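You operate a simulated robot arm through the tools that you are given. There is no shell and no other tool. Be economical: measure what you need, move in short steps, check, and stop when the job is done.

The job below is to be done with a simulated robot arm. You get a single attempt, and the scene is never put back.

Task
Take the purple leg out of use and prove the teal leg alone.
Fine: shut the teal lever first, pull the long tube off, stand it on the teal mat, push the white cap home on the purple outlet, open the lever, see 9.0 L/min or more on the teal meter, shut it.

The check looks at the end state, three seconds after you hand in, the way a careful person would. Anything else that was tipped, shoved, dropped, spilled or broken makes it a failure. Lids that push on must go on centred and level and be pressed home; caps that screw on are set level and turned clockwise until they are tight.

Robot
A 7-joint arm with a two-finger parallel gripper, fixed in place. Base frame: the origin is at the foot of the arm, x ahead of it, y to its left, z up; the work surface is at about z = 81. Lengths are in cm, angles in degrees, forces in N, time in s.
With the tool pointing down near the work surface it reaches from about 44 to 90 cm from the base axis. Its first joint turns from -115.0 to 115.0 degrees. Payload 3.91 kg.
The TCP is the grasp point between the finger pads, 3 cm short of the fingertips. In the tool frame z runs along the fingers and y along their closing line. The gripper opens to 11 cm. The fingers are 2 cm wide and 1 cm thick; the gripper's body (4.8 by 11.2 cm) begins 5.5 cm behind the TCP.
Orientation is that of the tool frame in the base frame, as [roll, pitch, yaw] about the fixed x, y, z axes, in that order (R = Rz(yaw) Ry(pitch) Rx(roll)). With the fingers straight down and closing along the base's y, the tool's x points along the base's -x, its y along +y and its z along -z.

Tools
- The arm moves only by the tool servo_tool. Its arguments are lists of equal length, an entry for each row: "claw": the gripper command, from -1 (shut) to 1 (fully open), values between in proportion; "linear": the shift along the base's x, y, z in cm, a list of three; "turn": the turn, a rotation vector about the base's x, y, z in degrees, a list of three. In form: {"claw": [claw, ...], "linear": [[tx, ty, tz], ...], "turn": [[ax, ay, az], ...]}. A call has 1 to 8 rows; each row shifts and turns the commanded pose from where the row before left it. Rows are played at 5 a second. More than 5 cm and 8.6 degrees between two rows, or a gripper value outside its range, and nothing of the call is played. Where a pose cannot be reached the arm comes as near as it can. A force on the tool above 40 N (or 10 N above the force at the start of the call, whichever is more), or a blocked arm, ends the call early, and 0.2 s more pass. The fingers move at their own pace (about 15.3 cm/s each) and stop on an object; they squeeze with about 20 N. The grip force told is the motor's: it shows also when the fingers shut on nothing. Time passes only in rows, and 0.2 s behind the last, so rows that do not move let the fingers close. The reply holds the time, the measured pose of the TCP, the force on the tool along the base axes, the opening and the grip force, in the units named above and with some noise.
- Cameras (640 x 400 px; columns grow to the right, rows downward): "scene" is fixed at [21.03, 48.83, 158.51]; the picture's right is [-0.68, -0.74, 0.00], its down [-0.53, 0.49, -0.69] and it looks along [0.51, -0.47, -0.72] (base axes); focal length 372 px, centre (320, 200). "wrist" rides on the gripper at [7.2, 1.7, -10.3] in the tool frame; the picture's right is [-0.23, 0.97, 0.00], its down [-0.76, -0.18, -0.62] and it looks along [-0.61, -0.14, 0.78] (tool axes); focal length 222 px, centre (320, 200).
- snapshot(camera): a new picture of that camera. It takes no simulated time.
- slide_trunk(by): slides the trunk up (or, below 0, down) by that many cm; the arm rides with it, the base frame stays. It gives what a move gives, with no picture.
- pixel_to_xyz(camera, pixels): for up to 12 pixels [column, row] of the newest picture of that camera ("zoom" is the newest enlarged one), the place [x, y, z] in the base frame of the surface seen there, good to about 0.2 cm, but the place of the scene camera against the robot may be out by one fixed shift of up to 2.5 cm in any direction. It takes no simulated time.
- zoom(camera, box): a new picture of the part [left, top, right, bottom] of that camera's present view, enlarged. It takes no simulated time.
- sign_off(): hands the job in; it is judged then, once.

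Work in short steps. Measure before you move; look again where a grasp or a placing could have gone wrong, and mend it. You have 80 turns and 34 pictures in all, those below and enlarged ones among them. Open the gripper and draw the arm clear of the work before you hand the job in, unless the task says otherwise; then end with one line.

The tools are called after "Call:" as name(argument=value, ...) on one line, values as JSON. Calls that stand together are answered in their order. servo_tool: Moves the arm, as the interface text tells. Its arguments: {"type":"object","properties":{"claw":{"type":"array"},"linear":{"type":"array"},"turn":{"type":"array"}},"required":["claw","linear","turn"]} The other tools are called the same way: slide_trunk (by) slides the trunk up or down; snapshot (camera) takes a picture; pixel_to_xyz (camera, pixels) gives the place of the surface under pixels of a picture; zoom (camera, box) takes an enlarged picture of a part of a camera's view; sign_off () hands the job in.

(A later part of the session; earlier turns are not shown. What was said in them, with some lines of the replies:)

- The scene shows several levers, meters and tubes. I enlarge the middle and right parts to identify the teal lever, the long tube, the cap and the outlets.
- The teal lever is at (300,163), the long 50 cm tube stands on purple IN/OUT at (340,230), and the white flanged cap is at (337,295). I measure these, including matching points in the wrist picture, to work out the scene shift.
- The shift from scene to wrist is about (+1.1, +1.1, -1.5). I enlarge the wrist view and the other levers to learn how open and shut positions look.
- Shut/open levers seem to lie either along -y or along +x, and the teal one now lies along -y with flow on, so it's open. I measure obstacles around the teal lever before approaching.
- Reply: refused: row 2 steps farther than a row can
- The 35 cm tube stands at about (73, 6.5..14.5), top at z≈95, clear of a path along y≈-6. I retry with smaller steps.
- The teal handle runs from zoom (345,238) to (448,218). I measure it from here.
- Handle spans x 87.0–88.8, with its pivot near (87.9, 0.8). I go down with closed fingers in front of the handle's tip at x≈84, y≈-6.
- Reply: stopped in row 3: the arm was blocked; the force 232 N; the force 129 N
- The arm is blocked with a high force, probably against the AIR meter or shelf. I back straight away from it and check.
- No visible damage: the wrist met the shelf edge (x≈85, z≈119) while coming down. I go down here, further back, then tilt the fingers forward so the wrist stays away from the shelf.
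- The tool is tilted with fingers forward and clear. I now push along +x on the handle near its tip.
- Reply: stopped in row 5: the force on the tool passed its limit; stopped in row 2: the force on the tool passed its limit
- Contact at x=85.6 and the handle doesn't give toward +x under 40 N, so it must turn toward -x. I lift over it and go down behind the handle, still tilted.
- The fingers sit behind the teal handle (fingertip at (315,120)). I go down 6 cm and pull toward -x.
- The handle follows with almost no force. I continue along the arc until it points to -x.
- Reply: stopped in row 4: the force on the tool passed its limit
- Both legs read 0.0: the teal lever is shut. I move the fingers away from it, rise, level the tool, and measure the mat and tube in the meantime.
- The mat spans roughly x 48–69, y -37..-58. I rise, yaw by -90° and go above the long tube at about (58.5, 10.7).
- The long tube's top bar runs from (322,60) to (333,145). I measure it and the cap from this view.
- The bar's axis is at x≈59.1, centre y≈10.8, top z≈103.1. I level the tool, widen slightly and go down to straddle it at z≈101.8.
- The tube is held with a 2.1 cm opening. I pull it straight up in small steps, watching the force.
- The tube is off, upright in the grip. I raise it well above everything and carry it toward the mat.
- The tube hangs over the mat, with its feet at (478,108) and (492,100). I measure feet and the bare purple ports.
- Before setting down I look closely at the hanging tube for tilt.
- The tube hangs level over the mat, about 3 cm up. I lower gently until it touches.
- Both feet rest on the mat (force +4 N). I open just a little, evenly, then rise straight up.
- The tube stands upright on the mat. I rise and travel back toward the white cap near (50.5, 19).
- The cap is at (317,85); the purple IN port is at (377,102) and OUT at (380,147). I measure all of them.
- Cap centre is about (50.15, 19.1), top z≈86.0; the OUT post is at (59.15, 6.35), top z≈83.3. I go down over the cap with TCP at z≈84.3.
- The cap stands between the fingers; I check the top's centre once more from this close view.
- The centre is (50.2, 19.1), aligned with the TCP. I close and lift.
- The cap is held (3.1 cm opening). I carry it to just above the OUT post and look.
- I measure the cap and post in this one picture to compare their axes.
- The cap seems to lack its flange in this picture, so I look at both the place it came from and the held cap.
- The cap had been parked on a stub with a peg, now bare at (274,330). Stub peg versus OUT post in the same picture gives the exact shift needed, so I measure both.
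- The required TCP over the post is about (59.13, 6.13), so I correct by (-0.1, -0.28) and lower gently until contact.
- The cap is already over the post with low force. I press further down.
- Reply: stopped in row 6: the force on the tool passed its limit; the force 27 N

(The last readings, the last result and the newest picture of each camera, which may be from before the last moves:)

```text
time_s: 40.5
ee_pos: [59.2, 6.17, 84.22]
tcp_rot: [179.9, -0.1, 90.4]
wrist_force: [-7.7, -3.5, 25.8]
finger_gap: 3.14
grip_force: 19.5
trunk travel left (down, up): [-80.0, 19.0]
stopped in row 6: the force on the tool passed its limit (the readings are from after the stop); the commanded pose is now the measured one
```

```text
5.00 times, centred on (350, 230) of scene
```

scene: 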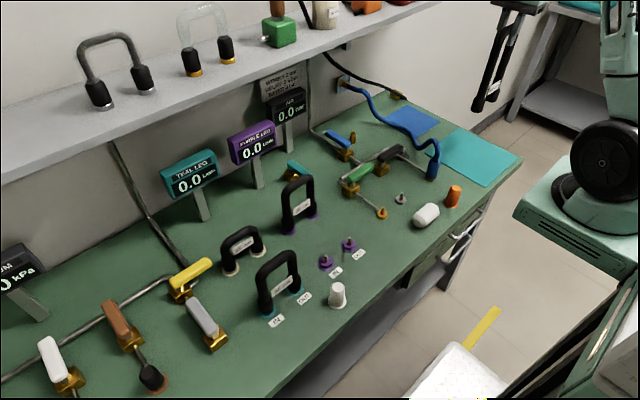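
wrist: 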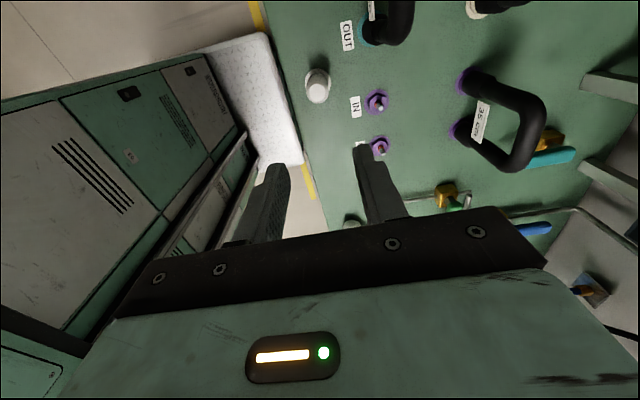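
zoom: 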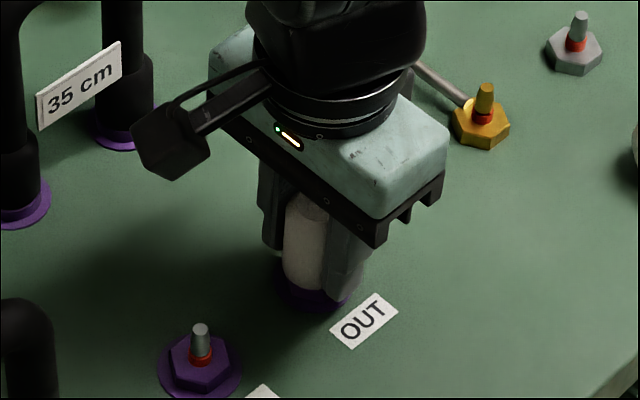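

The cap went down to z≈84.2, the expected home height, until the force limit. I release, rise, and press on its top with closed fingertips to be sure.

Call:
servo_tool(claw=[-0.6, -0.3, -0.1, -0.1, -0.1, -0.1, -1, -1], linear=[[0, 0, 0.05], [0, 0, 0], [0, 0, 0], [0, 0, 1.5], [0, 0, 2.5], [0, 0, 2.5], [0, 0, 0], [0, 0, 0]], turn=[[0, 0, 0], [0, 0, 0], [0, 0, 0], [0, 0, 0], [0, 0, 0], [0, 0, 0], [0, 0, 0], [0, 0, 0]])

Call:
servo_tool(claw=[-1, -1, -1, -1, -1, -1, -1], linear=[[-0.07, -0.04, -0.8], [0, 0, -0.6], [0, 0, -0.4], [0, 0, -0.3], [0, 0, -0.3], [0, 0, -0.3], [0, 0, -0.3]], turn=[[0, 0, 0], [0, 0, 0], [0, 0, 0], [0, 0, 0], [0, 0, 0], [0, 0, 0], [0, 0, 0]])

```text
time_s: 42.3
ee_pos: [59.18, 6.16, 90.7]
tcp_rot: [179.9, -0.1, 90.3]
wrist_force: [-0.3, 1.2, 0.2]
finger_gap: 0.0
grip_force: 20.2
trunk travel left (down, up): [-80.0, 19.0]
```

```text
time_s: 43.3
ee_pos: [59.25, 6.22, 88.95]
tcp_rot: [179.7, -0.4, 90.3]
wrist_force: [-6.6, -3.8, 29.8]
finger_gap: 0.0
grip_force: 20.3
trunk travel left (down, up): [-80.0, 19.0]
stopped in row 4: the force on the tool passed its limit (the readings are from after the stop); the commanded pose is now the measured one
```

It stops at tip z≈85.95 under 40 N. I raise the tool, move away and inspect the cap.

Call:
servo_tool(claw=[-1, -1, -1, -1, -1, -1, -1, -1], linear=[[0, 0, 2], [0, 0, 4], [0, 0, 4], [1.5, -1, 4], [2, -2, 2], [2, -2, 0], [2, -2, 0], [2, -2, 0]], turn=[[0, 0, 0], [0, 0, 0], [0, 0, 0], [0, 0, 8.2], [0, 0, 8.2], [0, 0, 8.2], [0, 0, 8.2], [0, 0, 8.2]])

Call:
zoom(camera="scene", box=[320, 210, 380, 260])

```text
time_s: 45.1
ee_pos: [68.75, -2.89, 104.99]
tcp_rot: [179.7, -0.2, 131.4]
wrist_force: [0.5, 0.7, -0.1]
finger_gap: 0.01
grip_force: 20.5
trunk travel left (down, up): [-80.0, 19.0]
```

```text
8.00 times, centred on (350, 235) of scene
```

zoom: 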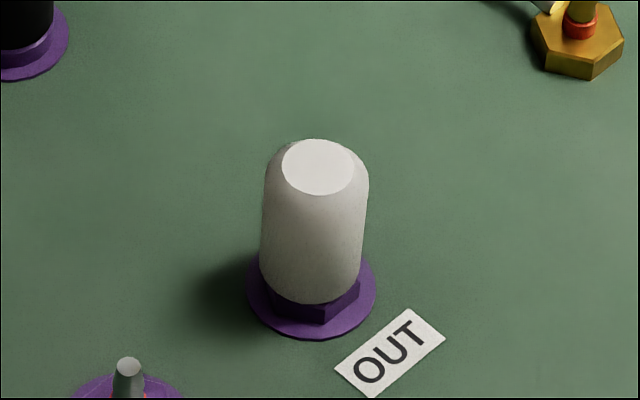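

The cap sits centred and level on the hex. Next is reopening the lever; I measure its present position from the last full scene picture (handle at about (297,169)).

Call:
pixel_to_xyz(camera="scene", pixels=[[290, 164], [295, 167], [300, 171], [305, 175], [288, 162], [292, 170], [309, 178], [303, 169]])

```text
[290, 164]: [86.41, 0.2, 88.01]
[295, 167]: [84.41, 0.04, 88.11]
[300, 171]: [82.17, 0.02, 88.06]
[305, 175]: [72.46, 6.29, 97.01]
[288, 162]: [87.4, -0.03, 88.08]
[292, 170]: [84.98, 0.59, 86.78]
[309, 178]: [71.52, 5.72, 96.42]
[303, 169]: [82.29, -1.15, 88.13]
```

The handle lies along -x near y≈0–0.7, top z≈86.6. I turn the tool back to yaw 180, tilt it forward, and open to about 5.5 cm to straddle the handle.

Call:
servo_tool(claw=[0, 0, 0, 0, 0, 0, 0, 0], linear=[[1, 0.6, 0], [1, 0.6, 0], [1, 0.6, 0], [1, 0.6, 0], [1, 0.6, 0], [1, 0.7, 0], [1.5, 0, 0], [1.5, 0, -1]], turn=[[0, 0, 8.1], [0, 0, 8.1], [0, 0, 8.1], [0, 0, 8.1], [0, 0, 8.1], [0, 0, 8.1], [0, -8, 0], [0, -8, 0]])

Call:
servo_tool(claw=[0, 0, 0, 0, 0], linear=[[1.5, 0, -2], [1.5, 0, -3], [1, 0, -3], [0.6, 0, -3], [0, 0, 0]], turn=[[0, -6, 0], [0, 0, 0], [0, 0, 0], [0, 0, 0], [0, 0, 0]])

Call:
snapshot(camera="wrist")

```text
time_s: 46.9
ee_pos: [77.88, 0.85, 103.87]
tcp_rot: [179.7, 16.0, -179.9]
wrist_force: [0.0, -0.6, 0.3]
finger_gap: 5.51
grip_force: 0.0
trunk travel left (down, up): [-80.0, 19.0]
```

```text
time_s: 48.1
ee_pos: [82.35, 0.91, 92.82]
tcp_rot: [179.7, 21.9, 179.8]
wrist_force: [0.7, 0.5, 0.2]
finger_gap: 5.5
grip_force: 0.1
trunk travel left (down, up): [-80.0, 19.0]
```

```text
3 pictures are left
```

wrist: 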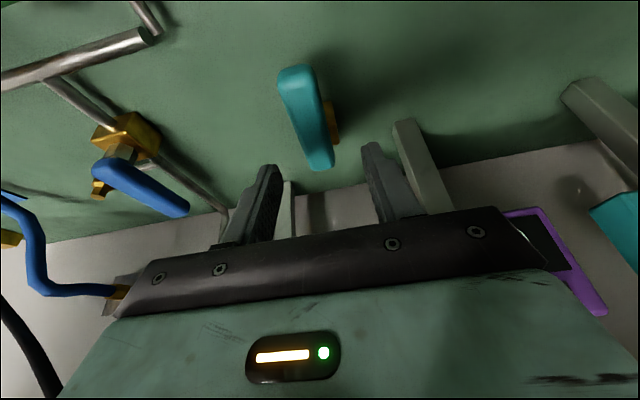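

The handle is visible between the fingers, from (297,75) to (322,165). I measure it precisely.

Call:
pixel_to_xyz(camera="wrist", pixels=[[297, 72], [282, 85], [312, 85], [290, 110], [322, 110], [310, 140], [300, 140], [330, 140], [320, 165], [335, 120], [375, 150], [270, 175]])

```text
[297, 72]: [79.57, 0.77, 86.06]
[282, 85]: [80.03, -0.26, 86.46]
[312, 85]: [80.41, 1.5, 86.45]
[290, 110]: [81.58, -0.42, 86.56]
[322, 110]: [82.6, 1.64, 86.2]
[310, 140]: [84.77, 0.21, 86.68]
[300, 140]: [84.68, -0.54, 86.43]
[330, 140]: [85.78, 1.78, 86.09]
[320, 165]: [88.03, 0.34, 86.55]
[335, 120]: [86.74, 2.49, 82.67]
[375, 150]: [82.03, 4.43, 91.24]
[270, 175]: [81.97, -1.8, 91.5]
```

The handle's centre is at y≈0.6 and the fingers are outside its edges. I go down to straddle it, then push toward -y with the left finger.

Call:
servo_tool(claw=[0, 0, 0, 0, 0], linear=[[0, 0, -2.5], [0, 0, -2.5], [0, 0, -2.2], [0, 0, 0], [0, -1, 0]], turn=[[0, 0, 0], [0, 0, 0], [0, 0, 0], [0, 0, 0], [0, 0, 0]])

Call:
servo_tool(claw=[0, 0, 0, 0, 0, 0, 0, 0], linear=[[0, -0.7, 0], [0, -0.7, 0], [0, -0.8, 0], [0, -0.8, 0], [0, -0.8, 0], [0, -0.8, 0], [0, -0.8, 0], [0, -0.6, 0]], turn=[[0, 0, 0], [0, 0, 0], [0, 0, 0], [0, 0, 0], [0, 0, 0], [0, 0, 0], [0, 0, 0], [0, 0, 0]])

```text
time_s: 49.3
ee_pos: [82.38, -0.05, 85.58]
tcp_rot: [179.8, 21.8, -179.9]
wrist_force: [-0.1, 0.6, 0.1]
finger_gap: 5.51
grip_force: 0.0
trunk travel left (down, up): [-80.0, 19.0]
```

```text
time_s: 51.1
ee_pos: [82.45, -6.15, 85.55]
tcp_rot: [179.7, 21.8, 179.9]
wrist_force: [-0.8, -0.9, -1.0]
finger_gap: 5.49
grip_force: 0.1
trunk travel left (down, up): [-80.0, 19.0]
```

The handle follows freely. I continue by moving +x so the left finger pushes it the rest of the way to its open stop.

Call:
servo_tool(claw=[0, 0, 0, 0, 0, 0], linear=[[0.4, -0.4, 0], [0.7, -0.1, 0], [0.7, 0, 0], [0.6, 0, 0], [0.5, 0, 0], [0.4, 0, 0]], turn=[[0, 0, 0], [0, 0, 0], [0, 0, 0], [0, 0, 0], [0, 0, 0], [0, 0, 0]])

```text
time_s: 52.5
ee_pos: [85.4, -6.73, 85.44]
tcp_rot: [179.8, 21.5, -179.9]
wrist_force: [-21.0, 0.0, 0.5]
finger_gap: 5.48
grip_force: 0.2
trunk travel left (down, up): [-80.0, 19.0]
```

The stop is felt at x≈85.4 with 21 N. I read the meters.

Call:
zoom(camera="scene", box=[150, 100, 370, 260])

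```text
2.50 times, centred on (260, 180) of scene
```

zoom: 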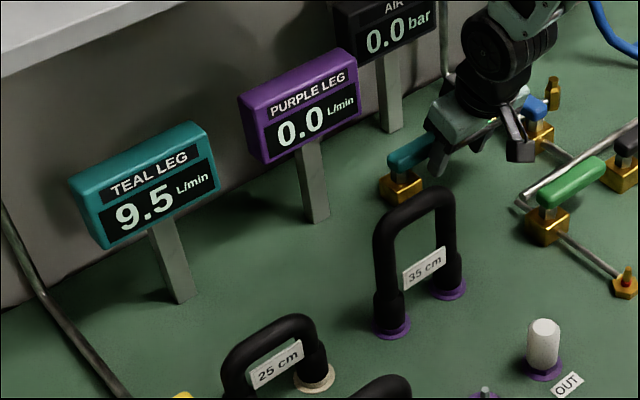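

Teal reads 9.5 L/min and purple 0.0, with the cap holding. Now I shut the lever again the same way: back off, lift over, go down behind the handle.

Call:
servo_tool(claw=[0, 0, -1, -1, -1, -1], linear=[[-1.4, 0, 0], [0, 0, 3], [0, 0, 3.3], [2.3, 0.2, 0], [2.3, 0.2, 0], [2.4, 0.2, 0]], turn=[[0, 0, 0], [0, 0, 0], [0, 0, 0], [0, -3, 0], [0, -3.5, 0], [0, -3.5, 0]])

Call:
servo_tool(claw=[-1, -1, -1, -1], linear=[[0, 0, 0], [0, 0, -2], [0, 0, -2], [0, 0, -2]], turn=[[0, 0, 0], [0, 0, 0], [0, 0, 0], [0, 0, 0]])

```text
time_s: 53.9
ee_pos: [91.33, -6.04, 91.9]
tcp_rot: [179.7, 31.9, 179.9]
wrist_force: [-0.6, -0.4, 0.0]
finger_gap: 0.01
grip_force: 20.1
trunk travel left (down, up): [-80.0, 19.0]
```

```text
time_s: 54.9
ee_pos: [91.21, -6.06, 85.97]
tcp_rot: [179.8, 31.8, 179.9]
wrist_force: [0.3, -0.2, -0.2]
finger_gap: 0.02
grip_force: 20.0
trunk travel left (down, up): [-80.0, 19.0]
```

The fingers are behind the handle. I pull along the same arc to the shut stop.

Call:
servo_tool(claw=[-1, -1, -1, -1, -1, -1, -1], linear=[[-0.9, 0, -0.2], [-0.9, 0, 0], [-0.9, 0, 0], [-0.9, 0, 0], [-0.7, 0, 0], [-1.1, 0.4, 0], [-1.1, 0.5, 0]], turn=[[0, 0, 0], [0, 0, 0], [0, 0, 0], [0, 0, 0], [0, 0, 0], [0, 0, 0], [0, 0, 0]])

Call:
servo_tool(claw=[-1, -1, -1, -1, -1, -1, -1, -1], linear=[[-1.4, 1.0, 0], [-0.8, 1.1, 0], [-0.5, 0.8, 0], [-0.2, 0.6, 0], [0, 0.3, 0], [0, 0.3, 0], [0, 0.3, 0], [0, 0.3, 0]], turn=[[0, 0, 0], [0, 0, 0], [0, 0, 0], [0, 0, 0], [0, 0, 0], [0, 0, 0], [0, 0, 0], [0, 0, 0]])

```text
time_s: 56.5
ee_pos: [84.7, -5.15, 85.76]
tcp_rot: [179.8, 31.8, 179.9]
wrist_force: [0.4, 0.5, -0.3]
finger_gap: 0.0
grip_force: 20.4
trunk travel left (down, up): [-80.0, 19.0]
```

```text
time_s: 58.0
ee_pos: [82.13, -2.0, 85.75]
tcp_rot: [-179.7, 31.7, 179.6]
wrist_force: [0.6, -12.5, 1.9]
finger_gap: 0.02
grip_force: 20.0
trunk travel left (down, up): [-80.0, 19.0]
stopped in row 7: the force on the tool passed its limit (the readings are from after the stop); the commanded pose is now the measured one
```

The shut stop is felt at y≈-2.0, as before. I withdraw, rise, level and open the gripper away from the work.

Call:
servo_tool(claw=[-1, -1, -1, -1, -1, -1, -1, -1], linear=[[0, -1, 0], [0, -1.5, 0.5], [-1, -0.5, 3], [-2, 0, 4], [-2, 0, 4], [-2, 0, 4], [-2, 0, 4], [-2, 0, 4]], turn=[[0, 0, 0], [0, 0, 0], [0, 4, 0], [0, 7, 0], [0, 7, 0], [0, 7, 0], [0, 6.7, 0], [0, 0, 0]])

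Call:
servo_tool(claw=[-0.5, 0, 0.5, 1, 1, 1], linear=[[-3, -1, 3], [-4, -1, 2], [-4, -1, 2], [-3, -1, 1], [-2, 0, 0], [0, 0, 0]], turn=[[0, 0, 0], [0, 0, 0], [0, 0, 0], [0, 0, 0], [0, 0, 0], [0, 0, 0]])

Call:
snapshot(camera="scene")

```text
time_s: 59.8
ee_pos: [70.78, -4.86, 109.06]
tcp_rot: [-179.6, 0.0, 179.8]
wrist_force: [0.5, -0.1, 1.0]
finger_gap: 0.01
grip_force: 20.0
trunk travel left (down, up): [-80.0, 19.0]
```

```text
time_s: 61.2
ee_pos: [54.88, -8.78, 117.14]
tcp_rot: [-179.5, 0.1, 179.7]
wrist_force: [-0.5, 0.1, 1.3]
finger_gap: 10.99
grip_force: 0.1
trunk travel left (down, up): [-80.0, 19.0]
```

```text
1 pictures are left
```

scene: 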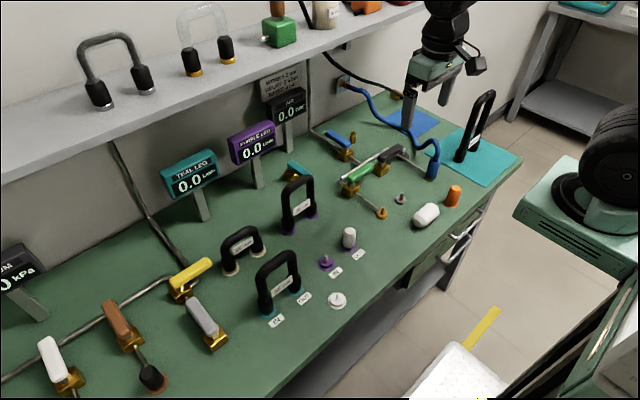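

Both meters read 0.0, the tube stands on the mat at (475,125), the cap is on OUT at (349,237), and nothing else has moved. I hand in.

Call:
sign_off()

```text
The job is handed in.
```

The purple leg is out of use and the teal leg is proven alone at 9.5 L/min, with the teal lever now shut, the long tube standing on the teal mat and the white cap home on the purple outlet; on my first approach the arm's wrist jammed briefly against what I took to be the shelf edge (about 174 N), and I saw no damage afterwards.
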